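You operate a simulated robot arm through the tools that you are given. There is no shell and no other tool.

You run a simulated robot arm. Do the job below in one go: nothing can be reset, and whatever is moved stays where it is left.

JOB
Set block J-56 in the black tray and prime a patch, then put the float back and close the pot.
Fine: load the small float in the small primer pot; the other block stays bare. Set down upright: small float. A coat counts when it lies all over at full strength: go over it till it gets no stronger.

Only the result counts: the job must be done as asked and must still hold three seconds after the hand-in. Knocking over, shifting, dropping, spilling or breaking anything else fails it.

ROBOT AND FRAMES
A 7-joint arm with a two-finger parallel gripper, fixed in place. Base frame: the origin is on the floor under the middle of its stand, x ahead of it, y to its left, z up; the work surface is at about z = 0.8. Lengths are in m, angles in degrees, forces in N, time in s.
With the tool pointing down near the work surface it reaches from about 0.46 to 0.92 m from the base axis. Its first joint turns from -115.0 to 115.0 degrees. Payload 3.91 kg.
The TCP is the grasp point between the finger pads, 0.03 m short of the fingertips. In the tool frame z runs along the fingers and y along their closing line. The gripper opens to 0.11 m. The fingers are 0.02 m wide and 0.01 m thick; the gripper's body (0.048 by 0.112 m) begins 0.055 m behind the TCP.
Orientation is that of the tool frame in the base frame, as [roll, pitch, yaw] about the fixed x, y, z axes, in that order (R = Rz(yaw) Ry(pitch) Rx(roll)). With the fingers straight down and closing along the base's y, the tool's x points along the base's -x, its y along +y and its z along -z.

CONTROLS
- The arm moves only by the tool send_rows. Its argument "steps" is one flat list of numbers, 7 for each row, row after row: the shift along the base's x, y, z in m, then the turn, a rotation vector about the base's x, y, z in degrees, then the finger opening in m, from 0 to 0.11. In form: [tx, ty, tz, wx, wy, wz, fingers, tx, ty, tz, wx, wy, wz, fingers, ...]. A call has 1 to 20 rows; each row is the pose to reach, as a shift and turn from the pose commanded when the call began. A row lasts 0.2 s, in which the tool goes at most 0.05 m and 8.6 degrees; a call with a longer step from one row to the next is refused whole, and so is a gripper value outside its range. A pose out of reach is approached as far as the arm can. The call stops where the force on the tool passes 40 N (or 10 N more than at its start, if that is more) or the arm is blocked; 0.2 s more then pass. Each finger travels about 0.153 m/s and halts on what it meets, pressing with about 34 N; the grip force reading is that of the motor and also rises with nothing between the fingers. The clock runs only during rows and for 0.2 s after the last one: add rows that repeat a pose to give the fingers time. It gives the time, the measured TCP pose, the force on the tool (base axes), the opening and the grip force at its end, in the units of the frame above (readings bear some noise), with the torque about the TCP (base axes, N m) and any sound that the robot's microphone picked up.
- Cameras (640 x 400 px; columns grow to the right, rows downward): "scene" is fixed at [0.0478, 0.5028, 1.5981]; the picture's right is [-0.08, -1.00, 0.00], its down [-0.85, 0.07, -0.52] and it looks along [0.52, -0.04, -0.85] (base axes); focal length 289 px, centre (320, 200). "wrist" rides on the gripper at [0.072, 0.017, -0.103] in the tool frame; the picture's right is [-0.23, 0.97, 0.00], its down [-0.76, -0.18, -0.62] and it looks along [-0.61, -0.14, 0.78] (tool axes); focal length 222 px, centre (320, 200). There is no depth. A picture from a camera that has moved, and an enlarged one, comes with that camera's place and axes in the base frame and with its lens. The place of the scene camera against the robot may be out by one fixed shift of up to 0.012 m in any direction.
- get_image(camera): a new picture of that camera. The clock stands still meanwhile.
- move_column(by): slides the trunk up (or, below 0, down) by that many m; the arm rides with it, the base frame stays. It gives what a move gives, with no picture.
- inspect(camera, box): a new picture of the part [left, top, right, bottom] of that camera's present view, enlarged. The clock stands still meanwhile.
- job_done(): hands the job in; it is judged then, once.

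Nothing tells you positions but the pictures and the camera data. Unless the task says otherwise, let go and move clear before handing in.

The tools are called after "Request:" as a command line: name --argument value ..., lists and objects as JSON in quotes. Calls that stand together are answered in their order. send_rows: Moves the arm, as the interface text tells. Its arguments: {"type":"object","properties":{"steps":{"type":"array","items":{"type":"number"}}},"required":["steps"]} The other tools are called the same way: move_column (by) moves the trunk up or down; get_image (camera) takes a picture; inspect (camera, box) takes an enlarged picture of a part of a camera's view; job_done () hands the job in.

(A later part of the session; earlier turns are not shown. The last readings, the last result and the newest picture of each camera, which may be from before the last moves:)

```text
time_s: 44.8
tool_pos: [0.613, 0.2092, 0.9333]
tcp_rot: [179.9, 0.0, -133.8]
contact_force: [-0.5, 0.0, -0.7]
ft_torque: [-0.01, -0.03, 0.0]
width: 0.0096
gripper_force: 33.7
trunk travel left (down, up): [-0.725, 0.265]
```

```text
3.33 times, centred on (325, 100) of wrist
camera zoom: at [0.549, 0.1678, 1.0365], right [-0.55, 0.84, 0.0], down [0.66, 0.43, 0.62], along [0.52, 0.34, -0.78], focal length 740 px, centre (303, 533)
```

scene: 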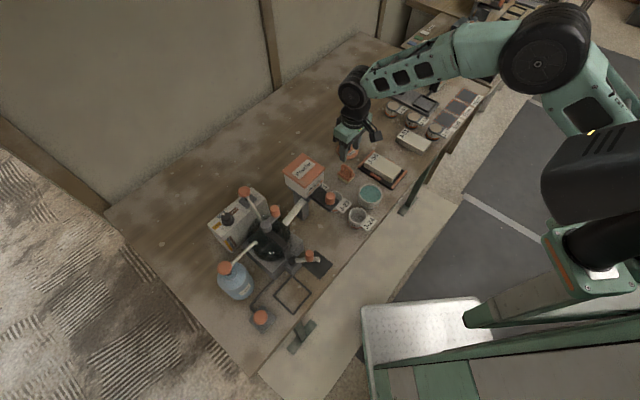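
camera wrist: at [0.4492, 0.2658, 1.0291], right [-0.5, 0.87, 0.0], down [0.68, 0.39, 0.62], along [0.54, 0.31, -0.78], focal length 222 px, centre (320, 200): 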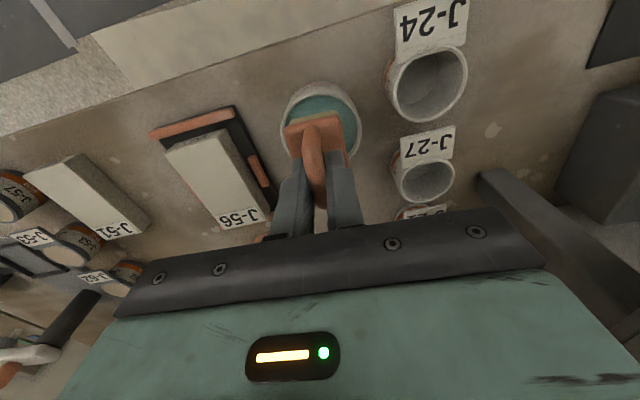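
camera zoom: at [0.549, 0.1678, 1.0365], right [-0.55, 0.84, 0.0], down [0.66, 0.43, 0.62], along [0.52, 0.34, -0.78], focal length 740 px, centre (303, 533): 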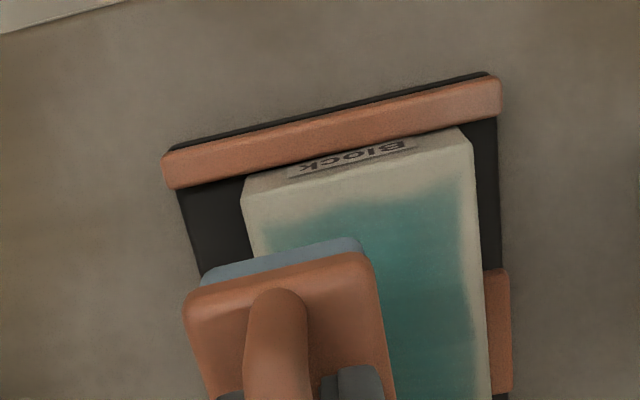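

The coat is getting stronger. I keep going over it, covering all lanes and edges again.

Request:
send_rows --steps '[-0.0032, 0.0031, -0.02, 0, 0, 0, 0, -0.0032, 0.0031, -0.039, 0, 0, 0, 0, 0.0074, 0.0141, -0.039, 0, 0, 0, 0, 0.018, 0.0253, -0.039, 0, 0, 0, 0, 0.0286, 0.0363, -0.039, 0, 0, 0, 0, 0.0213, 0.0432, -0.039, 0, 0, 0, 0, 0.0107, 0.0322, -0.039, 0, 0, 0, 0, 0.0001, 0.021, -0.039, 0, 0, 0, 0, -0.0105, 0.01, -0.039, 0, 0, 0, 0, -0.0177, 0.017, -0.039, 0, 0, 0, 0, -0.0071, 0.028, -0.039, 0, 0, 0, 0, 0.0035, 0.0392, -0.039, 0, 0, 0, 0, 0.0141, 0.0502, -0.039, 0, 0, 0, 0, 0.0213, 0.0432, -0.039, 0, 0, 0, 0, 0.0107, 0.0322, -0.039, 0, 0, 0, 0, 0.0001, 0.021, -0.039, 0, 0, 0, 0, -0.0105, 0.01, -0.039, 0, 0, 0, 0, -0.0032, 0.0031, -0.039, 0, 0, 0, 0, -0.0032, 0.0031, -0.015, 0, 0, 0, 0, 0, 0, 0, 0, 0, 0, 0]'

Request:
inspect --camera "scene" --box '[368, 145, 400, 177]'

Request:
inspect --camera "wrist" --box '[270, 40, 380, 160]'

```text
time_s: 49.0
tool_pos: [0.614, 0.2081, 0.9324]
tcp_rot: [180.0, -0.1, -133.8]
contact_force: [-0.2, 0.5, -0.9]
ft_torque: [0.01, -0.02, 0.01]
width: 0.0096
gripper_force: 33.8
trunk travel left (down, up): [-0.725, 0.265]
```

```text
12.50 times, centred on (384, 161) of scene
camera zoom: at [0.0478, 0.5028, 1.5981], right [-0.08, -1.0, 0.0], down [-0.85, 0.07, -0.52], along [0.52, -0.04, -0.85], focal length 3607 px, centre (-480, 688)
```

zoom: 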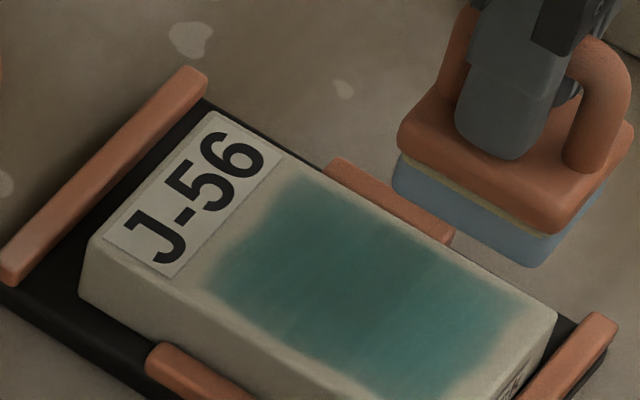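

```text
3.33 times, centred on (325, 100) of wrist
camera zoom: at [0.5501, 0.1676, 1.0363], right [-0.55, 0.84, 0.0], down [0.66, 0.43, 0.62], along [0.52, 0.34, -0.78], focal length 740 px, centre (303, 533)
```

zoom: 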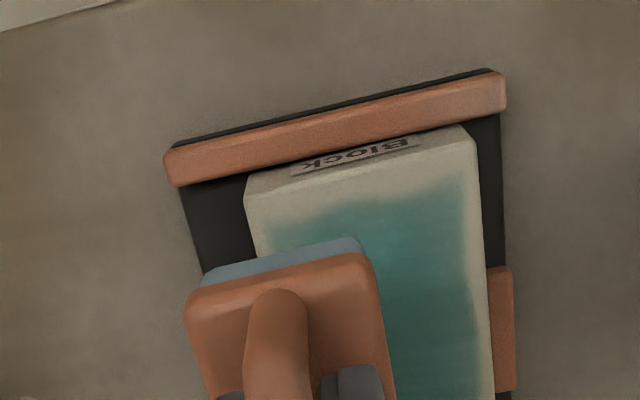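

The change is now small and the arm's shadow falls on the patch, so I move the float back over the pot (also to reload) and look at the patch in clear light.

Request:
send_rows --steps '[-0.0242, 0.0246, 0.01, 0, 0, -0.8, 0, -0.0484, 0.0491, 0.01, 0, 0, -1.6, 0, -0.0726, 0.0737, 0.01, 0, 0, -2.4, 0, -0.0968, 0.0982, 0.01, 0, 0, -3.2, 0, -0.0968, 0.0982, 0.01, 0, 0, -3.2, 0]'

Request:
inspect --camera "scene" --box '[366, 145, 406, 185]'

Request:
get_image --camera "wrist"

Request:
inspect --camera "wrist" --box '[130, 60, 290, 200]'

```text
time_s: 50.2
tool_pos: [0.5172, 0.3073, 0.9427]
tcp_rot: [180.0, 0.0, -137.0]
contact_force: [0.2, -0.1, -0.7]
ft_torque: [-0.04, 0.01, 0.0]
width: 0.0098
gripper_force: 34.2
trunk travel left (down, up): [-0.725, 0.265]
```

```text
10.00 times, centred on (386, 165) of scene
camera zoom: at [0.0478, 0.5028, 1.5981], right [-0.08, -1.0, 0.0], down [-0.85, 0.07, -0.52], along [0.52, -0.04, -0.85], focal length 2886 px, centre (-340, 550)
```

zoom: 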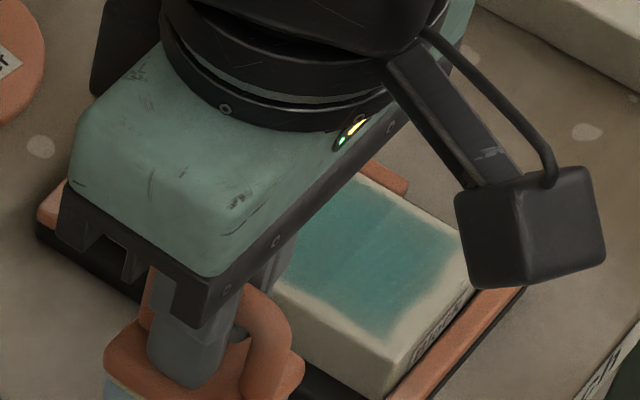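

```text
taken
camera wrist: at [0.4514, 0.2694, 1.0468], right [-0.5, 0.87, 0.0], down [0.68, 0.39, 0.62], along [0.54, 0.31, -0.78], focal length 222 px, centre (320, 200)
```

wrist: 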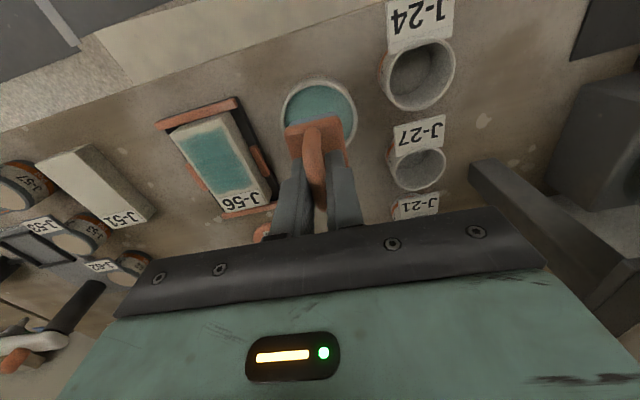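

```text
2.86 times, centred on (210, 130) of wrist
camera zoom: at [0.4514, 0.2694, 1.0468], right [-0.5, 0.87, 0.0], down [0.68, 0.39, 0.62], along [0.54, 0.31, -0.78], focal length 635 px, centre (634, 400)
```

zoom: 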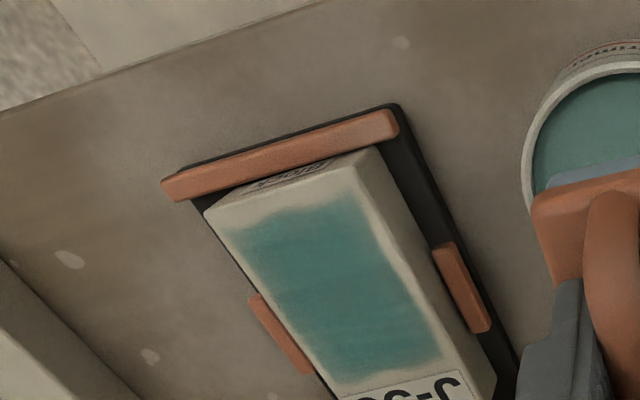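

Request:
inspect --camera "wrist" --box '[170, 105, 260, 205]'

```text
4.00 times, centred on (215, 155) of wrist
camera zoom: at [0.4514, 0.2694, 1.0468], right [-0.5, 0.87, 0.0], down [0.68, 0.39, 0.62], along [0.54, 0.31, -0.78], focal length 888 px, centre (740, 380)
```

zoom: 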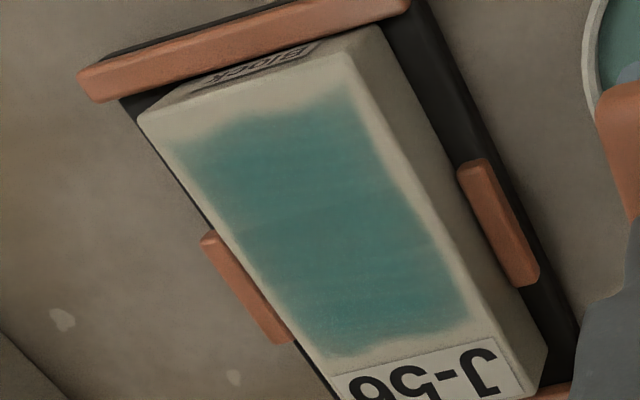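

The patch looks quite even now. I reload the float to make sure and go over it again, comparing before and after in the same view.

Request:
send_rows --steps '[0, 0, -0.02, 0, 0, 0, 0, 0, 0, -0.036, 0, 0, 0, 0, 0, 0, -0.042, 0, 0, 0, 0, 0, 0, -0.046, 0, 0, 0, 0]'

Request:
inspect --camera "wrist" --box '[280, 80, 370, 170]'

Request:
inspect --camera "scene" --box '[357, 178, 385, 206]'

```text
time_s: 51.2
tool_pos: [0.5159, 0.3071, 0.8971]
tcp_rot: [-180.0, 0.0, -137.0]
contact_force: [-0.8, -0.1, -0.1]
ft_torque: [0.01, -0.03, -0.01]
width: 0.0096
gripper_force: 33.7
trunk travel left (down, up): [-0.725, 0.265]
```

```text
4.44 times, centred on (325, 125) of wrist
camera zoom: at [0.4509, 0.2693, 1.0003], right [-0.5, 0.87, 0.0], down [0.68, 0.39, 0.62], along [0.54, 0.31, -0.78], focal length 987 px, centre (298, 533)
```

zoom: 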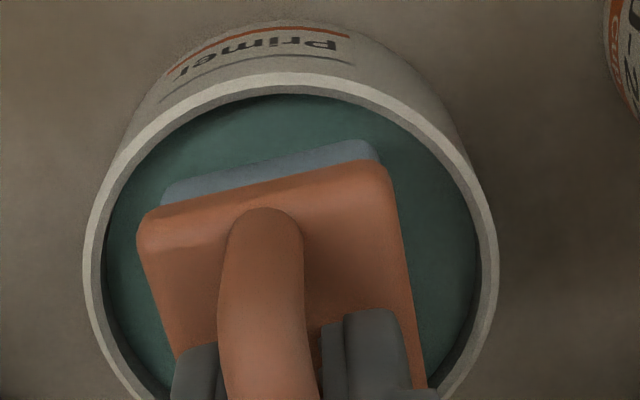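

```text
14.29 times, centred on (371, 192) of scene
camera zoom: at [0.0478, 0.5028, 1.5981], right [-0.08, -1.0, 0.0], down [-0.85, 0.07, -0.52], along [0.52, -0.04, -0.85], focal length 4122 px, centre (-409, 314)
```

zoom: 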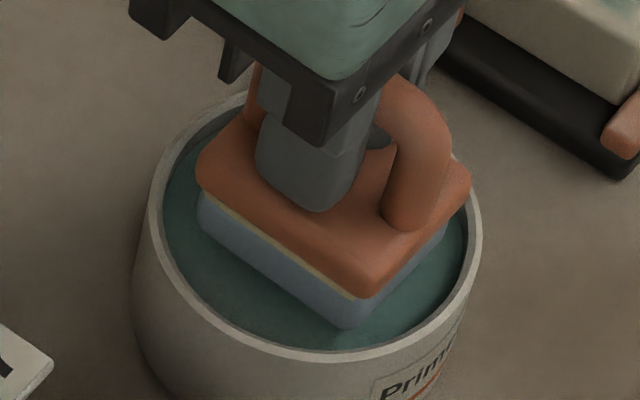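

Request:
send_rows --steps '[0, 0, -0.002, 0, 0, 0, 0, 0, 0, -0.004, 0, 0, 0, 0, 0, 0, -0.0045, 0, 0, 0, 0, 0, 0, -0.0045, 0, 0, 0, 0, 0, 0, 0, 0, 0, 0, 0, 0, 0, 0.01, 0, 0, 0, 0, 0, 0, 0.025, 0, 0, 0, 0, 0, 0, 0.04, 0, 0, 0, 0, 0, 0, 0.046, 0, 0, 0, 0, 0, 0, 0.046, 0, 0, 0, 0]'

Request:
inspect --camera "wrist" --box '[250, 60, 390, 180]'

Request:
inspect --camera "scene" --box '[345, 165, 395, 215]'

```text
time_s: 53.4
tool_pos: [0.517, 0.3069, 0.9432]
tcp_rot: [-180.0, 0.0, -137.0]
contact_force: [0.2, 0.3, -0.5]
ft_torque: [-0.01, 0.04, 0.01]
width: 0.0096
gripper_force: 34.4
trunk travel left (down, up): [-0.725, 0.265]
```

```text
3.33 times, centred on (320, 120) of wrist
camera zoom: at [0.451, 0.2696, 1.0464], right [-0.5, 0.87, 0.0], down [0.68, 0.39, 0.62], along [0.54, 0.31, -0.78], focal length 740 px, centre (320, 467)
```

zoom: 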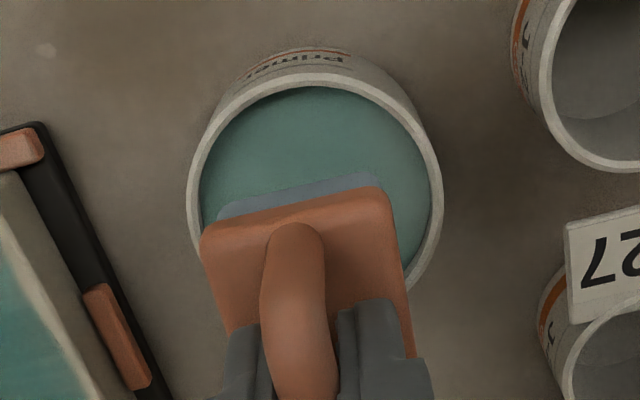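

```text
8.00 times, centred on (370, 190) of scene
camera zoom: at [0.0478, 0.5028, 1.5981], right [-0.08, -1.0, 0.0], down [-0.85, 0.07, -0.52], along [0.52, -0.04, -0.85], focal length 2308 px, centre (-80, 280)
```

zoom: 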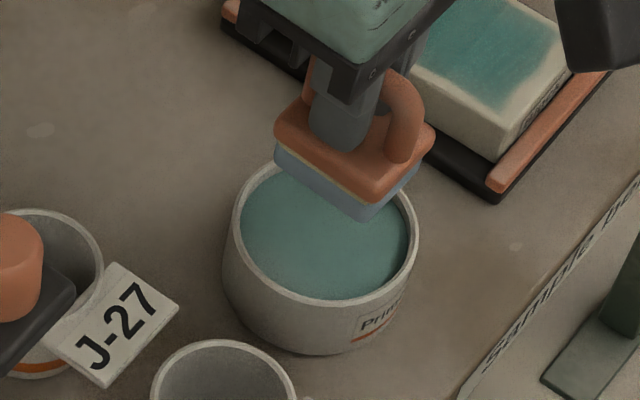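

The float is loaded again. I bring it back over the block for another full set of strokes.

Request:
send_rows --steps '[0.0242, -0.0246, 0, 0, 0, 0.8, 0, 0.0484, -0.0491, 0, 0, 0, 1.6, 0, 0.0726, -0.0737, 0, 0, 0, 2.4, 0, 0.0968, -0.0982, -0.01, 0, 0, 3.2, 0, 0.0968, -0.0982, -0.01, 0, 0, 3.2, 0]'

Request:
send_rows --steps '[-0.0046, 0.0017, -0.02, 0, 0, 0, 0, -0.0046, 0.0017, -0.039, 0, 0, 0, 0, 0.0056, 0.0123, -0.039, 0, 0, 0, 0, 0.0157, 0.0228, -0.039, 0, 0, 0, 0, 0.0259, 0.0334, -0.039, 0, 0, 0, 0, 0.0186, 0.0403, -0.039, 0, 0, 0, 0, 0.0084, 0.0297, -0.039, 0, 0, 0, 0, -0.0017, 0.0192, -0.039, 0, 0, 0, 0, -0.0119, 0.0086, -0.039, 0, 0, 0, 0, -0.0205, 0.0169, -0.039, 0, 0, 0, 0, -0.0103, 0.0275, -0.039, 0, 0, 0, 0, -0.0002, 0.038, -0.039, 0, 0, 0, 0, 0.01, 0.0486, -0.039, 0, 0, 0, 0, 0.0186, 0.0403, -0.039, 0, 0, 0, 0, 0.0084, 0.0297, -0.039, 0, 0, 0, 0, -0.0017, 0.0192, -0.039, 0, 0, 0, 0, -0.0119, 0.0086, -0.039, 0, 0, 0, 0, -0.0046, 0.0017, -0.039, 0, 0, 0, 0, -0.0046, 0.0017, -0.015, 0, 0, 0, 0, 0, 0, 0, 0, 0, 0, 0]'

Request:
inspect --camera "scene" --box '[368, 145, 400, 177]'

Request:
inspect --camera "wrist" --box '[270, 40, 380, 160]'

```text
time_s: 54.6
tool_pos: [0.6143, 0.2077, 0.932]
tcp_rot: [179.9, -0.1, -133.8]
contact_force: [0.1, 0.0, -1.3]
ft_torque: [0.0, 0.0, -0.02]
width: 0.0099
gripper_force: 34.4
trunk travel left (down, up): [-0.725, 0.265]
```

```text
time_s: 58.8
tool_pos: [0.6127, 0.2084, 0.9323]
tcp_rot: [-180.0, 0.1, -133.8]
contact_force: [0.2, 0.0, -1.3]
ft_torque: [0.01, 0.03, -0.02]
width: 0.01
gripper_force: 33.8
trunk travel left (down, up): [-0.725, 0.265]
```

```text
12.50 times, centred on (384, 161) of scene
camera zoom: at [0.0478, 0.5028, 1.5981], right [-0.08, -1.0, 0.0], down [-0.85, 0.07, -0.52], along [0.52, -0.04, -0.85], focal length 3607 px, centre (-480, 688)
```

zoom: 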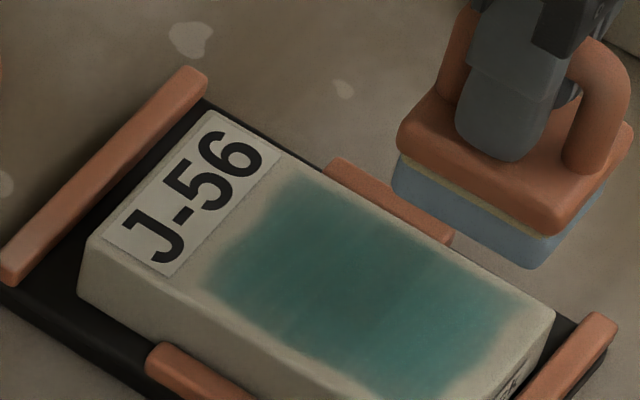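

```text
3.33 times, centred on (325, 100) of wrist
camera zoom: at [0.5498, 0.1676, 1.0359], right [-0.55, 0.84, 0.0], down [0.66, 0.43, 0.62], along [0.52, 0.34, -0.78], focal length 740 px, centre (303, 533)
```

zoom: 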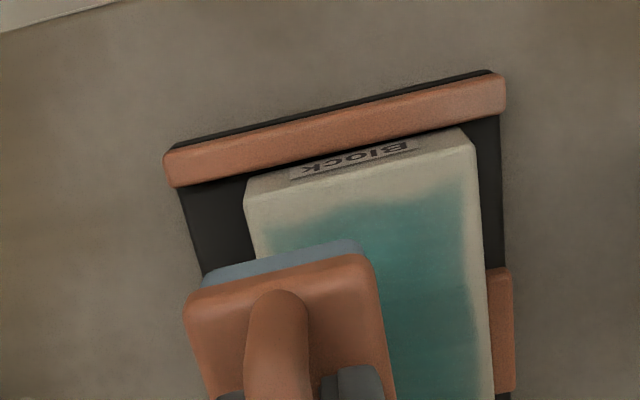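

The coat looks deeper after the reload. I go over it once more with this load, this time also with cross strokes.

Request:
send_rows --steps '[-0.0046, 0.0017, -0.02, 0, 0, 0, 0, -0.0046, 0.0017, -0.039, 0, 0, 0, 0, -0.0119, 0.0086, -0.039, 0, 0, 0, 0, -0.0205, 0.0169, -0.039, 0, 0, 0, 0, -0.0103, 0.0275, -0.039, 0, 0, 0, 0, -0.0017, 0.0192, -0.039, 0, 0, 0, 0, 0.0056, 0.0123, -0.039, 0, 0, 0, 0, 0.0157, 0.0228, -0.039, 0, 0, 0, 0, 0.0084, 0.0297, -0.039, 0, 0, 0, 0, -0.0002, 0.038, -0.039, 0, 0, 0, 0, 0.01, 0.0486, -0.039, 0, 0, 0, 0, 0.0186, 0.0403, -0.039, 0, 0, 0, 0, 0.0259, 0.0334, -0.039, 0, 0, 0, 0, 0.0157, 0.0228, -0.039, 0, 0, 0, 0, 0.0056, 0.0123, -0.039, 0, 0, 0, 0, -0.0046, 0.0017, -0.039, 0, 0, 0, 0, -0.0119, 0.0086, -0.039, 0, 0, 0, 0, -0.0205, 0.0169, -0.039, 0, 0, 0, 0, -0.0119, 0.0086, -0.015, 0, 0, 0, 0, 0, 0, 0, 0, 0, 0, 0]'

Request:
inspect --camera "scene" --box '[368, 145, 400, 177]'

Request:
inspect --camera "wrist" --box '[270, 40, 380, 160]'

```text
time_s: 63.0
tool_pos: [0.6123, 0.2082, 0.9328]
tcp_rot: [179.9, -0.1, -133.7]
contact_force: [-0.2, -0.8, -0.4]
ft_torque: [-0.01, 0.0, 0.02]
width: 0.0098
gripper_force: 33.6
trunk travel left (down, up): [-0.725, 0.265]
```

```text
12.50 times, centred on (384, 161) of scene
camera zoom: at [0.0478, 0.5028, 1.5981], right [-0.08, -1.0, 0.0], down [-0.85, 0.07, -0.52], along [0.52, -0.04, -0.85], focal length 3607 px, centre (-480, 688)
```

zoom: 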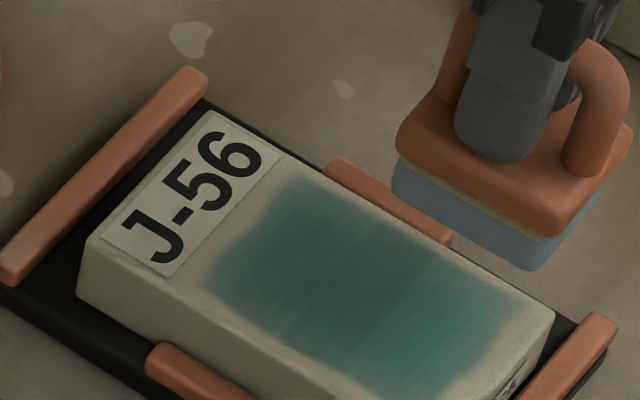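

```text
3.33 times, centred on (325, 100) of wrist
camera zoom: at [0.5492, 0.1678, 1.0358], right [-0.55, 0.84, 0.0], down [0.66, 0.43, 0.62], along [0.52, 0.34, -0.78], focal length 740 px, centre (303, 533)
```

zoom: 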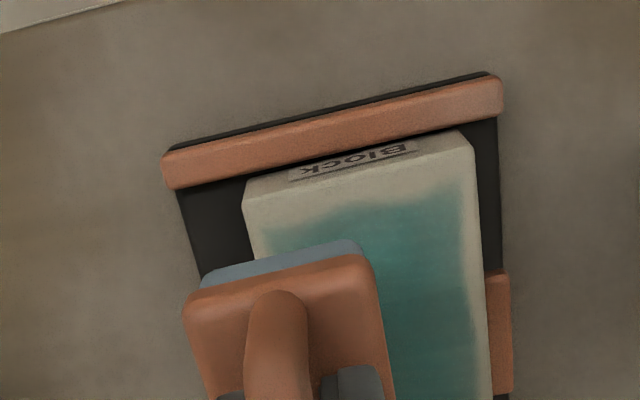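

Hardly any change this time. I go back over the pot, view the patch in clear light, and reload again.

Request:
send_rows --steps '[-0.0242, 0.0246, 0.01, 0, 0, -0.8, 0, -0.0484, 0.0491, 0.01, 0, 0, -1.6, 0, -0.0726, 0.0737, 0.01, 0, 0, -2.4, 0, -0.0968, 0.0982, 0.01, 0, 0, -3.2, 0, -0.0968, 0.0982, 0.01, 0, 0, -3.2, 0]'

Request:
inspect --camera "wrist" --box '[170, 105, 260, 205]'

Request:
inspect --camera "wrist" --box '[250, 60, 390, 180]'

```text
time_s: 64.2
tool_pos: [0.5162, 0.3088, 0.9439]
tcp_rot: [180.0, 0.0, -137.0]
contact_force: [-1.2, -0.2, 0.1]
ft_torque: [0.03, 0.0, 0.0]
width: 0.01
gripper_force: 33.8
trunk travel left (down, up): [-0.725, 0.265]
```

```text
4.00 times, centred on (215, 155) of wrist
camera zoom: at [0.4505, 0.2708, 1.0466], right [-0.5, 0.87, 0.0], down [0.68, 0.39, 0.62], along [0.54, 0.31, -0.78], focal length 888 px, centre (740, 380)
```

zoom: 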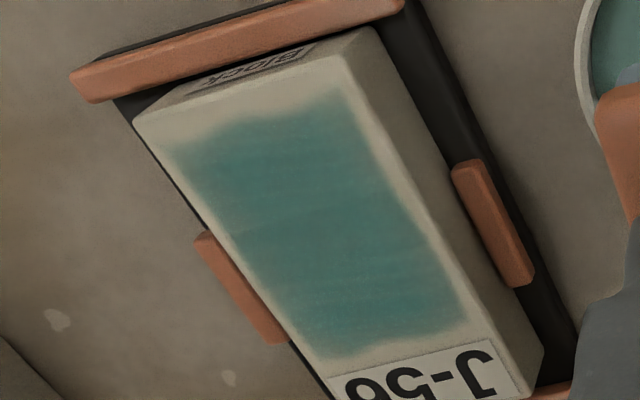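

```text
3.33 times, centred on (320, 120) of wrist
camera zoom: at [0.4505, 0.2708, 1.0466], right [-0.5, 0.87, 0.0], down [0.68, 0.39, 0.62], along [0.54, 0.31, -0.78], focal length 740 px, centre (320, 467)
```

zoom: 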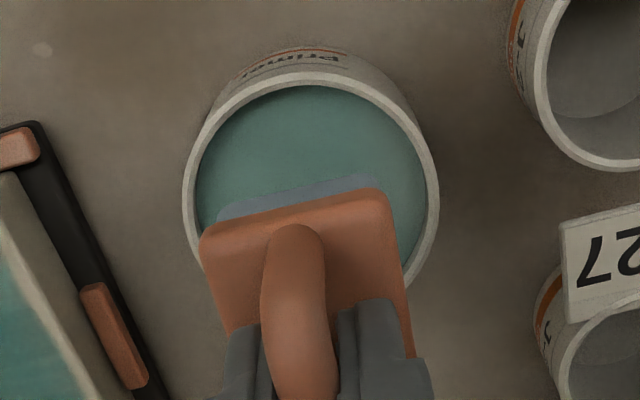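

The coat looks even and about the same as before. For certainty I reload once more (1 mm sideways correction) and make one more full set of strokes.

Request:
send_rows --steps '[0.0007, -0.0007, -0.02, 0, 0, 0, 0, 0.0007, -0.0007, -0.036, 0, 0, 0, 0, 0.0007, -0.0007, -0.042, 0, 0, 0, 0, 0.0007, -0.0007, -0.046, 0, 0, 0, 0]'

```text
time_s: 65.2
tool_pos: [0.516, 0.3062, 0.8963]
tcp_rot: [-180.0, 0.0, -137.1]
contact_force: [0.6, -0.9, -0.9]
ft_torque: [-0.02, -0.02, -0.01]
width: 0.0097
gripper_force: 33.8
trunk travel left (down, up): [-0.725, 0.265]
```

Request:
send_rows --steps '[0, 0, -0.002, 0, 0, 0, 0, 0, 0, -0.004, 0, 0, 0, 0, 0, 0, -0.0045, 0, 0, 0, 0, 0, 0, -0.0045, 0, 0, 0, 0]'

Request:
send_rows --steps '[0, 0, 0.004, 0, 0, 0, 0, 0, 0, 0.014, 0, 0, 0, 0, 0, 0, 0.03, 0, 0, 0, 0, 0, 0, 0.0505, 0, 0, 0, 0, 0, 0, 0.0505, 0, 0, 0, 0, 0.0235, -0.0239, 0.0505, 0, 0, 0.8, 0, 0.0477, -0.0484, 0.0505, 0, 0, 1.6, 0, 0.0719, -0.073, 0.0505, 0, 0, 2.4, 0, 0.0961, -0.0975, 0.0405, 0, 0, 3.2, 0, 0.0961, -0.0975, 0.0405, 0, 0, 3.2, 0]'

Request:
send_rows --steps '[-0.0046, 0.0017, -0.02, 0, 0, 0, 0, -0.0046, 0.0017, -0.039, 0, 0, 0, 0, 0.0056, 0.0123, -0.039, 0, 0, 0, 0, 0.0157, 0.0228, -0.039, 0, 0, 0, 0, 0.0259, 0.0334, -0.039, 0, 0, 0, 0, 0.0186, 0.0403, -0.039, 0, 0, 0, 0, 0.0084, 0.0297, -0.039, 0, 0, 0, 0, -0.0017, 0.0192, -0.039, 0, 0, 0, 0, -0.0119, 0.0086, -0.039, 0, 0, 0, 0, -0.0205, 0.0169, -0.039, 0, 0, 0, 0, -0.0103, 0.0275, -0.039, 0, 0, 0, 0, -0.0002, 0.038, -0.039, 0, 0, 0, 0, 0.01, 0.0486, -0.039, 0, 0, 0, 0, 0.0186, 0.0403, -0.039, 0, 0, 0, 0, 0.0084, 0.0297, -0.039, 0, 0, 0, 0, -0.0017, 0.0192, -0.039, 0, 0, 0, 0, -0.0119, 0.0086, -0.039, 0, 0, 0, 0, -0.0046, 0.0017, -0.039, 0, 0, 0, 0, -0.0046, 0.0017, -0.015, 0, 0, 0, 0, 0, 0, 0, 0, 0, 0, 0]'

Request:
inspect --camera "scene" --box '[368, 145, 400, 177]'

```text
time_s: 66.2
tool_pos: [0.5177, 0.3067, 0.8937]
tcp_rot: [-180.0, -0.1, -137.0]
contact_force: [0.6, -2.1, 6.1]
ft_torque: [-0.03, 0.12, 0.06]
width: 0.0096
gripper_force: 34.2
trunk travel left (down, up): [-0.725, 0.265]
```

```text
time_s: 68.4
tool_pos: [0.6138, 0.2078, 0.9335]
tcp_rot: [-179.9, -0.1, -133.8]
contact_force: [0.4, -0.6, -0.2]
ft_torque: [-0.02, -0.01, -0.01]
width: 0.0097
gripper_force: 33.6
trunk travel left (down, up): [-0.725, 0.265]
```

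```text
time_s: 72.6
tool_pos: [0.6131, 0.2083, 0.9328]
tcp_rot: [179.9, -0.1, -133.8]
contact_force: [0.7, 0.1, -0.5]
ft_torque: [0.04, 0.02, -0.01]
width: 0.0096
gripper_force: 33.9
trunk travel left (down, up): [-0.725, 0.265]
```

```text
12.50 times, centred on (384, 161) of scene
camera zoom: at [0.0478, 0.5028, 1.5981], right [-0.08, -1.0, 0.0], down [-0.85, 0.07, -0.52], along [0.52, -0.04, -0.85], focal length 3607 px, centre (-480, 688)
```

zoom: 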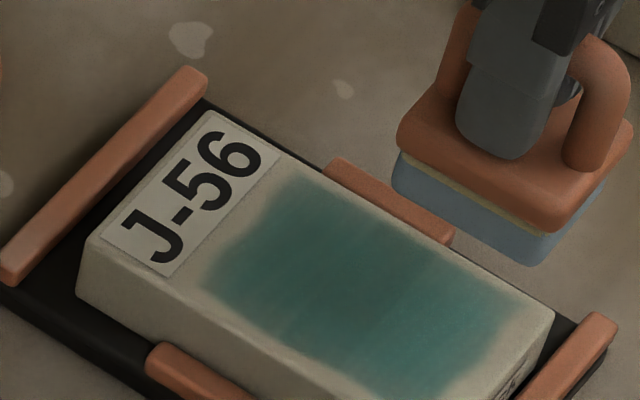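

The coat looks saturated. I do one last set with slightly wider lanes so the patch's edges get full strength too, then check in clear light.

Request:
send_rows --steps '[-0.0035, -0.0036, -0.02, 0, 0, 0, 0, -0.0035, -0.0036, -0.039, 0, 0, 0, 0, 0.0088, 0.0092, -0.039, 0, 0, 0, 0, 0.0189, 0.0197, -0.039, 0, 0, 0, 0, 0.0304, 0.0318, -0.039, 0, 0, 0, 0, 0.0199, 0.0418, -0.039, 0, 0, 0, 0, 0.0084, 0.0297, -0.039, 0, 0, 0, 0, -0.0017, 0.0192, -0.039, 0, 0, 0, 0, -0.014, 0.0064, -0.039, 0, 0, 0, 0, -0.0244, 0.0165, -0.039, 0, 0, 0, 0, -0.0121, 0.0293, -0.039, 0, 0, 0, 0, -0.002, 0.0398, -0.039, 0, 0, 0, 0, 0.0095, 0.0519, -0.039, 0, 0, 0, 0, 0.0199, 0.0418, -0.039, 0, 0, 0, 0, 0.0084, 0.0297, -0.039, 0, 0, 0, 0, -0.0017, 0.0192, -0.039, 0, 0, 0, 0, -0.014, 0.0064, -0.039, 0, 0, 0, 0, -0.0035, -0.0036, -0.039, 0, 0, 0, 0, -0.0035, -0.0036, -0.015, 0, 0, 0, 0, 0, 0, 0, 0, 0, 0, 0]'

Request:
send_rows --steps '[-0.0242, 0.0246, 0.01, 0, 0, -0.8, 0, -0.0484, 0.0491, 0.01, 0, 0, -1.6, 0, -0.0726, 0.0737, 0.01, 0, 0, -2.4, 0, -0.0968, 0.0982, 0.01, 0, 0, -3.2, 0, -0.0968, 0.0982, 0.01, 0, 0, -3.2, 0]'

Request:
inspect --camera "wrist" --box '[170, 105, 260, 205]'

Request:
get_image --camera "wrist"

```text
time_s: 76.8
tool_pos: [0.6142, 0.2079, 0.9324]
tcp_rot: [-180.0, 0.0, -133.8]
contact_force: [0.5, -0.3, -1.4]
ft_torque: [-0.05, 0.01, 0.04]
width: 0.0099
gripper_force: 33.8
trunk travel left (down, up): [-0.725, 0.265]
```

```text
time_s: 78.0
tool_pos: [0.5165, 0.3077, 0.9422]
tcp_rot: [180.0, 0.0, -136.9]
contact_force: [-0.1, 0.1, -0.2]
ft_torque: [0.03, -0.02, 0.02]
width: 0.0094
gripper_force: 34.0
trunk travel left (down, up): [-0.725, 0.265]
```

```text
4.00 times, centred on (215, 155) of wrist
camera zoom: at [0.4508, 0.2699, 1.0454], right [-0.5, 0.87, 0.0], down [0.68, 0.39, 0.62], along [0.54, 0.31, -0.78], focal length 888 px, centre (740, 380)
```

zoom: 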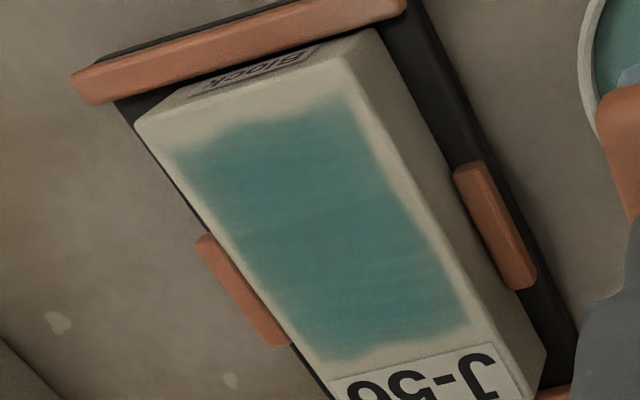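

```text
taken
camera wrist: at [0.4508, 0.2699, 1.0454], right [-0.5, 0.87, 0.0], down [0.68, 0.39, 0.62], along [0.54, 0.31, -0.78], focal length 222 px, centre (320, 200)
```

wrist: 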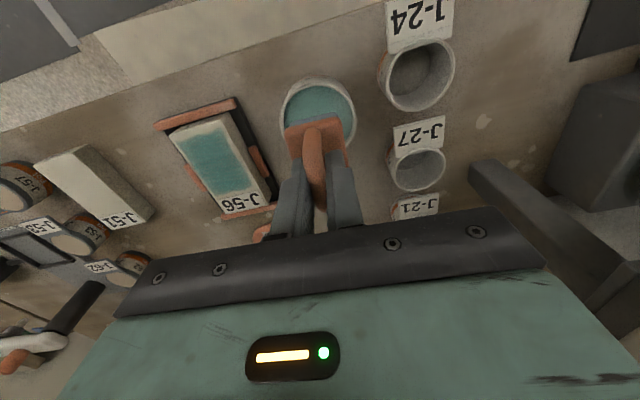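

Request:
inspect --camera "wrist" --box '[172, 115, 222, 150]'

Request:
inspect --camera "wrist" --box '[195, 150, 255, 195]'

```text
11.43 times, centred on (197, 132) of wrist
camera zoom: at [0.4508, 0.2699, 1.0454], right [-0.5, 0.87, 0.0], down [0.68, 0.39, 0.62], along [0.54, 0.31, -0.78], focal length 2538 px, centre (1726, 971)
```

zoom: 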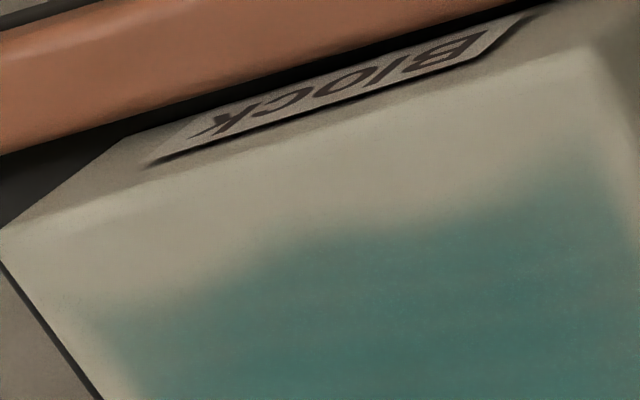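

```text
8.89 times, centred on (225, 172) of wrist
camera zoom: at [0.4508, 0.2699, 1.0454], right [-0.5, 0.87, 0.0], down [0.68, 0.39, 0.62], along [0.54, 0.31, -0.78], focal length 1974 px, centre (1164, 444)
```

zoom: 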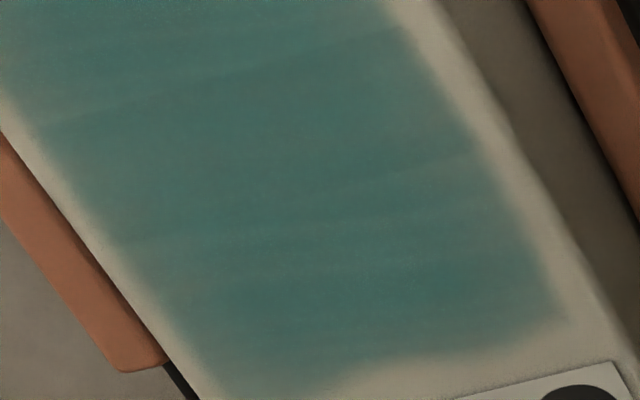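

There are faint bands of slightly different strength, so it may not be fully built up everywhere. I reload and give it more passes, then compare the same close-ups.

Request:
send_rows --steps '[0.0004, -0.0004, -0.02, 0, 0, 0, 0, 0.0004, -0.0004, -0.036, 0, 0, 0, 0, 0.0004, -0.0004, -0.042, 0, 0, 0, 0, 0.0004, -0.0004, -0.046, 0, 0, 0, 0]'

```text
time_s: 79.0
tool_pos: [0.5162, 0.3073, 0.8964]
tcp_rot: [-179.9, 0.0, -137.0]
contact_force: [0.2, -0.5, 0.2]
ft_torque: [-0.01, 0.02, 0.0]
width: 0.0097
gripper_force: 33.7
trunk travel left (down, up): [-0.725, 0.265]
```

Request:
send_rows --steps '[0, 0, -0.002, 0, 0, 0, 0, 0, 0, -0.004, 0, 0, 0, 0, 0, 0, -0.0048, 0, 0, 0, 0, 0, 0, -0.0048, 0, 0, 0, 0, 0, 0, -0.0048, 0, 0, 0, 0]'

Request:
send_rows --steps '[0, 0, 0.004, 0, 0, 0, 0, 0, 0, 0.014, 0, 0, 0, 0, 0, 0, 0.03, 0, 0, 0, 0, 0, 0, 0.0508, 0, 0, 0, 0, 0, 0, 0.0508, 0, 0, 0, 0, 0.0238, -0.0242, 0.0508, 0, 0, 0.8, 0, 0.048, -0.0487, 0.0508, 0, 0, 1.6, 0, 0.0722, -0.0733, 0.0508, 0, 0, 2.4, 0, 0.0964, -0.0978, 0.0408, 0, 0, 3.2, 0, 0.0964, -0.0978, 0.0408, 0, 0, 3.2, 0]'

Request:
send_rows --steps '[-0.0035, -0.0036, -0.02, 0, 0, 0, 0, -0.0035, -0.0036, -0.039, 0, 0, 0, 0, 0.0088, 0.0092, -0.039, 0, 0, 0, 0, 0.0189, 0.0197, -0.039, 0, 0, 0, 0, 0.0304, 0.0318, -0.039, 0, 0, 0, 0, 0.0199, 0.0418, -0.039, 0, 0, 0, 0, 0.0084, 0.0297, -0.039, 0, 0, 0, 0, -0.0017, 0.0192, -0.039, 0, 0, 0, 0, -0.014, 0.0064, -0.039, 0, 0, 0, 0, -0.0244, 0.0165, -0.039, 0, 0, 0, 0, -0.0121, 0.0293, -0.039, 0, 0, 0, 0, -0.002, 0.0398, -0.039, 0, 0, 0, 0, 0.0095, 0.0519, -0.039, 0, 0, 0, 0, 0.0199, 0.0418, -0.039, 0, 0, 0, 0, 0.0084, 0.0297, -0.039, 0, 0, 0, 0, -0.0017, 0.0192, -0.039, 0, 0, 0, 0, -0.014, 0.0064, -0.039, 0, 0, 0, 0, -0.0035, -0.0036, -0.039, 0, 0, 0, 0]'

Request:
send_rows --steps '[0.0123, 0.0128, 0, 0, 0, 0, 0, 0.0224, 0.0233, 0, 0, 0, 0, 0, 0.0339, 0.0354, 0, 0, 0, 0, 0, 0.0234, 0.0454, 0, 0, 0, 0, 0, 0.0119, 0.0333, 0, 0, 0, 0, 0, 0.0018, 0.0228, 0, 0, 0, 0, 0, -0.0105, 0.01, 0, 0, 0, 0, 0, -0.0209, 0.0201, 0, 0, 0, 0, 0, -0.0086, 0.0329, 0, 0, 0, 0, 0, 0.0015, 0.0434, 0, 0, 0, 0, 0, 0.013, 0.0555, 0, 0, 0, 0, 0, 0.0015, 0.0434, 0, 0, 0, 0, 0, -0.0086, 0.0329, 0, 0, 0, 0, 0, -0.0209, 0.0201, 0, 0, 0, 0, 0, -0.0105, 0.01, 0, 0, 0, 0, 0, 0, 0, 0, 0, 0, 0, 0, 0, 0, 0.024, 0, 0, 0, 0, 0.0035, 0.0036, 0.039, 0, 0, 0, 0]'

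Request:
send_rows --steps '[-0.0242, 0.0246, 0.01, 0, 0, -0.8, 0, -0.0484, 0.0491, 0.01, 0, 0, -1.6, 0, -0.0726, 0.0737, 0.01, 0, 0, -2.4, 0, -0.0968, 0.0982, 0.01, 0, 0, -3.2, 0, -0.0968, 0.0982, 0.01, 0, 0, -3.2, 0]'

Request:
inspect --camera "wrist" --box '[170, 105, 260, 205]'

Request:
inspect --camera "wrist" --box '[195, 150, 255, 195]'

Request:
inspect --camera "wrist" --box '[172, 115, 222, 150]'

```text
time_s: 80.2
tool_pos: [0.5176, 0.3068, 0.894]
tcp_rot: [179.9, 0.1, -137.0]
contact_force: [0.2, -2.8, 14.4]
ft_torque: [-0.08, 0.08, 0.02]
width: 0.0098
gripper_force: 33.7
trunk travel left (down, up): [-0.725, 0.265]
```

```text
time_s: 82.4
tool_pos: [0.6129, 0.2082, 0.9334]
tcp_rot: [180.0, 0.0, -133.7]
contact_force: [-0.3, 1.0, -0.7]
ft_torque: [-0.01, -0.01, 0.02]
width: 0.0096
gripper_force: 33.8
trunk travel left (down, up): [-0.725, 0.265]
```

```text
time_s: 86.2
tool_pos: [0.61, 0.2063, 0.8942]
tcp_rot: [180.0, 0.0, -133.9]
contact_force: [0.0, 0.4, -0.2]
ft_torque: [-0.01, 0.04, -0.03]
width: 0.0098
gripper_force: 34.3
trunk travel left (down, up): [-0.725, 0.265]
```

```text
time_s: 90.0
tool_pos: [0.6133, 0.2091, 0.9328]
tcp_rot: [-180.0, -0.1, -133.8]
contact_force: [0.2, -0.2, -0.1]
ft_torque: [-0.03, -0.02, -0.02]
width: 0.0094
gripper_force: 34.0
trunk travel left (down, up): [-0.725, 0.265]
```

```text
time_s: 91.2
tool_pos: [0.516, 0.3066, 0.9421]
tcp_rot: [-180.0, 0.0, -137.0]
contact_force: [0.2, -0.7, -0.2]
ft_torque: [0.01, 0.01, 0.01]
width: 0.0094
gripper_force: 33.3
trunk travel left (down, up): [-0.725, 0.265]
```

```text
4.00 times, centred on (215, 155) of wrist
camera zoom: at [0.4499, 0.27, 1.0461], right [-0.5, 0.87, 0.0], down [0.68, 0.39, 0.62], along [0.54, 0.31, -0.78], focal length 888 px, centre (740, 380)
```

zoom: 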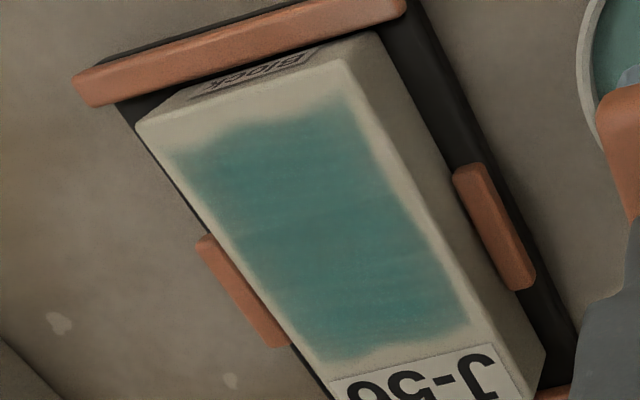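

```text
8.89 times, centred on (225, 172) of wrist
camera zoom: at [0.4499, 0.27, 1.0461], right [-0.5, 0.87, 0.0], down [0.68, 0.39, 0.62], along [0.54, 0.31, -0.78], focal length 1974 px, centre (1164, 444)
```

zoom: 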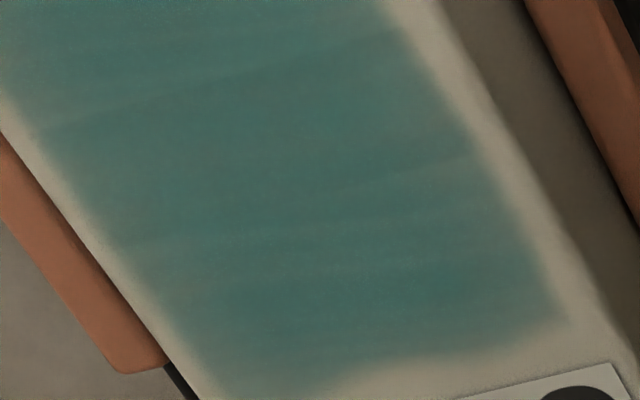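

```text
11.43 times, centred on (197, 132) of wrist
camera zoom: at [0.4499, 0.27, 1.0461], right [-0.5, 0.87, 0.0], down [0.68, 0.39, 0.62], along [0.54, 0.31, -0.78], focal length 2538 px, centre (1726, 971)
```

zoom: 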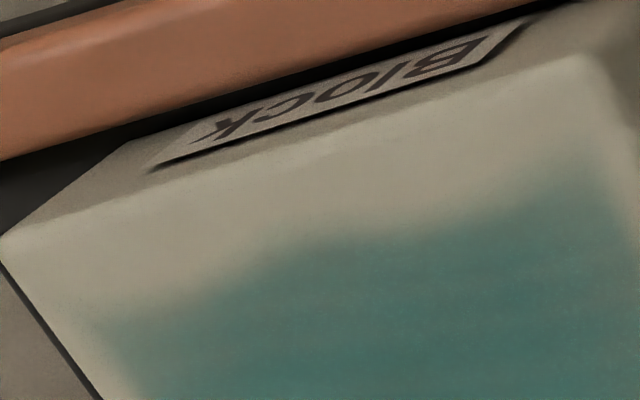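

The close-ups are unchanged, but the force reading during the last strokes was near zero, so contact may have been marginal. I return to the patch centre and find the true contact height before stroking again.

Request:
send_rows --steps '[0.0242, -0.0246, 0, 0, 0, 0.8, 0, 0.0484, -0.0491, 0, 0, 0, 1.6, 0, 0.0726, -0.0737, 0, 0, 0, 2.4, 0, 0.0968, -0.0852, -0.01, 0, 0, 3.2, 0, 0.0988, -0.0752, -0.01, 0, 0, 3.2, 0, 0.0988, -0.0752, -0.03, 0, 0, 3.2, 0, 0.0988, -0.0752, -0.0485, 0, 0, 3.2, 0, 0.0988, -0.0752, -0.0485, 0, 0, 3.2, 0]'

Request:
send_rows --steps '[0, 0, -0.0005, 0, 0, 0, 0, 0, 0, -0.0005, 0, 0, 0, 0]'

Request:
send_rows --steps '[0, 0, -0.0005, 0, 0, 0, 0, 0, 0, -0.0005, 0, 0, 0, 0]'

Request:
send_rows --steps '[0, 0, -0.0005, 0, 0, 0, 0, 0, 0, -0.0005, 0, 0, 0, 0]'

```text
time_s: 93.0
tool_pos: [0.6153, 0.2329, 0.8947]
tcp_rot: [-180.0, 0.0, -133.8]
contact_force: [0.1, 0.3, -1.0]
ft_torque: [-0.05, -0.02, 0.03]
width: 0.0096
gripper_force: 34.3
trunk travel left (down, up): [-0.725, 0.265]
```

```text
time_s: 93.6
tool_pos: [0.6152, 0.2323, 0.8935]
tcp_rot: [180.0, 0.1, -133.8]
contact_force: [-1.0, -0.8, 1.3]
ft_torque: [0.02, 0.03, 0.03]
width: 0.0097
gripper_force: 34.2
trunk travel left (down, up): [-0.725, 0.265]
```

```text
time_s: 94.2
tool_pos: [0.6157, 0.232, 0.8928]
tcp_rot: [-180.0, 0.1, -133.8]
contact_force: [-0.9, -0.7, 9.6]
ft_torque: [-0.08, 0.04, 0.03]
width: 0.0098
gripper_force: 34.1
trunk travel left (down, up): [-0.725, 0.265]
```

```text
time_s: 94.8
tool_pos: [0.615, 0.233, 0.8925]
tcp_rot: [-179.9, 0.0, -133.9]
contact_force: [-1.2, -0.1, 17.7]
ft_torque: [-0.05, 0.12, -0.06]
width: 0.0098
gripper_force: 34.5
trunk travel left (down, up): [-0.725, 0.265]
```

True contact is at about z 0.8933, so the last strokes barely touched. I stroke the whole patch again at a firm ~9 N and read the force at the end.

Request:
send_rows --steps '[0, 0, 0.0005, 0, 0, 0, 0, 0.0064, 0.0067, 0.0005, 0, 0, 0, 0, 0.0166, 0.0173, 0.0005, 0, 0, 0, 0, 0.0076, 0.026, 0.0005, 0, 0, 0, 0, -0.0026, 0.0154, 0.0005, 0, 0, 0, 0, -0.0127, 0.0049, 0.0005, 0, 0, 0, 0, -0.0235, -0.0065, 0.0005, 0, 0, 0, 0, -0.0145, -0.0152, 0.0005, 0, 0, 0, 0, -0.0037, -0.0038, 0.0005, 0, 0, 0, 0, 0.0064, 0.0067, 0.0005, 0, 0, 0, 0, 0.0166, 0.0173, 0.0005, 0, 0, 0, 0, 0.0256, 0.0086, 0.0005, 0, 0, 0, 0, 0.0154, -0.002, 0.0005, 0, 0, 0, 0, 0.0053, -0.0125, 0.0005, 0, 0, 0, 0, -0.0055, -0.0239, 0.0005, 0, 0, 0, 0, -0.0145, -0.0152, 0.0005, 0, 0, 0, 0, -0.0037, -0.0038, 0.0005, 0, 0, 0, 0, 0, 0, 0.0005, 0, 0, 0, 0]'

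Request:
inspect --camera "scene" --box '[362, 140, 407, 185]'

```text
time_s: 98.6
tool_pos: [0.6155, 0.2322, 0.894]
tcp_rot: [-180.0, -0.1, -133.8]
contact_force: [0.5, -0.2, 0.0]
ft_torque: [0.01, -0.01, -0.01]
width: 0.0095
gripper_force: 33.9
trunk travel left (down, up): [-0.725, 0.265]
```

```text
8.89 times, centred on (384, 162) of scene
camera zoom: at [0.0478, 0.5028, 1.5981], right [-0.08, -1.0, 0.0], down [-0.85, 0.07, -0.52], along [0.52, -0.04, -0.85], focal length 2565 px, centre (-253, 533)
```

zoom: 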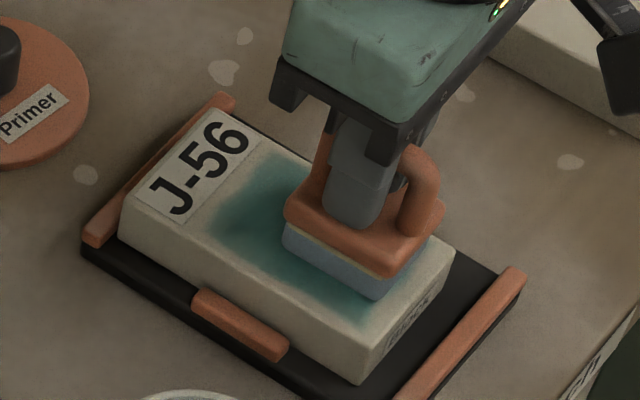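

The block slid to the far rail and contact is gone at this height. I lift and inspect how the block sits before going on.

Request:
send_rows --steps '[0, 0, 0.02, 0, 0, 0, 0, -0.02, -0.02, 0.04, 0, 0, 0, 0, -0.045, -0.03, 0.05, 0, 0, 0, 0, -0.065, -0.045, 0.06, 0, 0, 0, 0, -0.065, -0.045, 0.06, 0, 0, 0, 0]'

Request:
inspect --camera "scene" --box '[362, 140, 407, 185]'

Request:
get_image --camera "wrist"

Request:
inspect --camera "wrist" --box '[240, 100, 400, 220]'

```text
time_s: 99.8
tool_pos: [0.5511, 0.1871, 0.9538]
tcp_rot: [-180.0, 0.0, -133.8]
contact_force: [0.7, 1.0, -1.2]
ft_torque: [0.02, 0.01, -0.01]
width: 0.0097
gripper_force: 33.9
trunk travel left (down, up): [-0.725, 0.265]
```

```text
8.89 times, centred on (384, 162) of scene
camera zoom: at [0.0478, 0.5028, 1.5981], right [-0.08, -1.0, 0.0], down [-0.85, 0.07, -0.52], along [0.52, -0.04, -0.85], focal length 2565 px, centre (-253, 533)
```

zoom: 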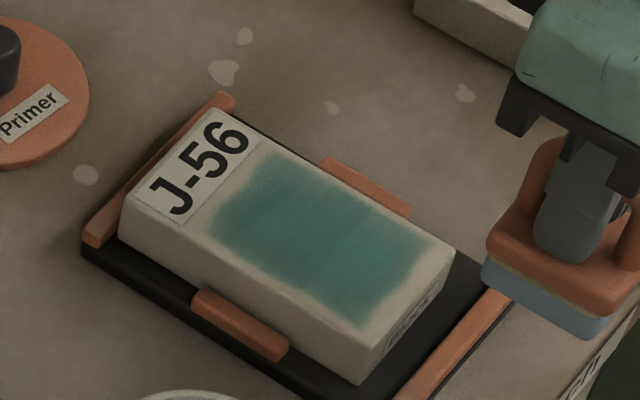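

```text
taken
camera wrist: at [0.4869, 0.146, 1.0571], right [-0.55, 0.84, 0.0], down [0.66, 0.43, 0.62], along [0.52, 0.34, -0.78], focal length 222 px, centre (320, 200)
```

wrist: 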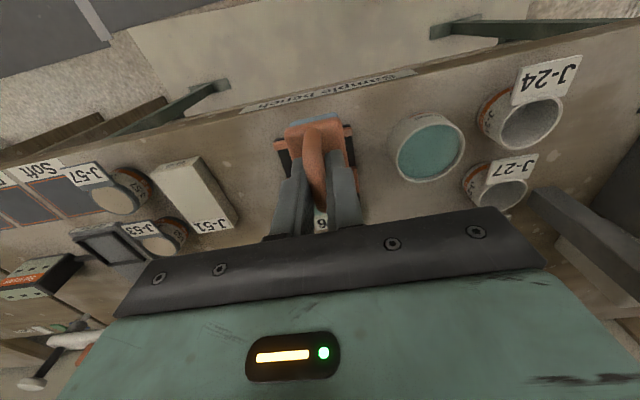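

```text
3.33 times, centred on (320, 160) of wrist
camera zoom: at [0.4869, 0.146, 1.0571], right [-0.55, 0.84, 0.0], down [0.66, 0.43, 0.62], along [0.52, 0.34, -0.78], focal length 740 px, centre (320, 333)
```

zoom: 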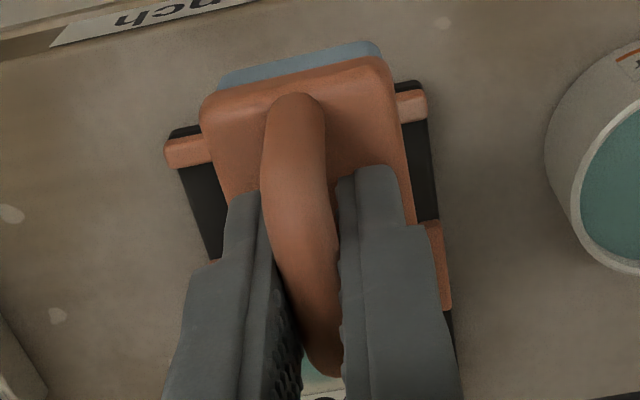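

The block lies flat against the far rail and the coat looks even; the tray hasn't moved. I'll do a final verified pass: set the float down at the patch's near end and read the force first.

Request:
send_rows --steps '[0.02, 0.0075, 0, 0, 0, 0, 0, 0.04, 0.015, 0, 0, 0, 0, 0, 0.0608, 0.0225, -0.02, 0, 0, 0, 0, 0.0608, 0.0225, -0.045, 0, 0, 0, 0, 0.0608, 0.0225, -0.0595, 0, 0, 0, 0, 0.0608, 0.0225, -0.0595, 0, 0, 0, 0]'

Request:
send_rows --steps '[0, 0, -0.0005, 0, 0, 0, 0, 0, 0, -0.0005, 0, 0, 0, 0]'

Request:
send_rows --steps '[0, 0, -0.0005, 0, 0, 0, 0, 0, 0, -0.0005, 0, 0, 0, 0]'

```text
time_s: 101.2
tool_pos: [0.6113, 0.2093, 0.8938]
tcp_rot: [179.9, -0.1, -133.8]
contact_force: [0.0, 0.0, -0.4]
ft_torque: [0.04, 0.01, 0.01]
width: 0.0099
gripper_force: 34.0
trunk travel left (down, up): [-0.725, 0.265]
```

```text
time_s: 101.8
tool_pos: [0.6104, 0.2094, 0.893]
tcp_rot: [179.9, 0.0, -133.8]
contact_force: [0.0, -0.2, 1.7]
ft_torque: [0.07, -0.03, 0.03]
width: 0.0097
gripper_force: 34.3
trunk travel left (down, up): [-0.725, 0.265]
```

```text
time_s: 102.4
tool_pos: [0.6107, 0.2097, 0.8934]
tcp_rot: [180.0, 0.0, -133.8]
contact_force: [0.2, -0.7, 4.4]
ft_torque: [0.03, -0.04, 0.04]
width: 0.0095
gripper_force: 34.3
trunk travel left (down, up): [-0.725, 0.265]
```

Request:
send_rows --steps '[0, 0, -0.0005, 0, 0, 0, 0, 0.0095, 0.0099, -0.0005, 0, 0, 0, 0, 0.019, 0.0199, -0.0005, 0, 0, 0, 0, 0.0285, 0.0298, -0.0005, 0, 0, 0, 0]'

Request:
inspect --camera "scene" --box '[362, 140, 407, 185]'

```text
time_s: 103.4
tool_pos: [0.6389, 0.2393, 0.8926]
tcp_rot: [180.0, 0.0, -133.8]
contact_force: [-3.1, -3.5, 10.7]
ft_torque: [-0.19, 0.15, 0.0]
width: 0.0098
gripper_force: 34.2
trunk travel left (down, up): [-0.725, 0.265]
```

```text
8.89 times, centred on (384, 162) of scene
camera zoom: at [0.0478, 0.5028, 1.5981], right [-0.08, -1.0, 0.0], down [-0.85, 0.07, -0.52], along [0.52, -0.04, -0.85], focal length 2565 px, centre (-253, 533)
```

zoom: 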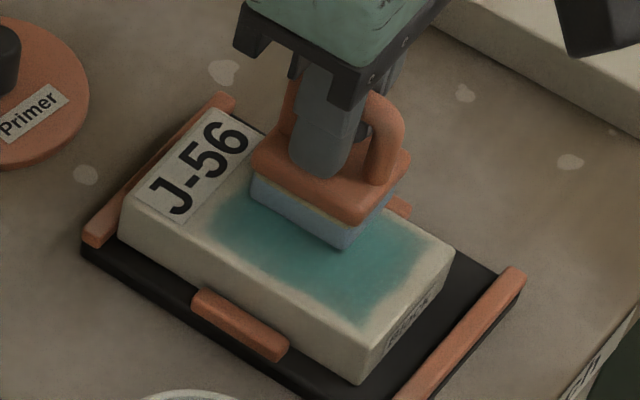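

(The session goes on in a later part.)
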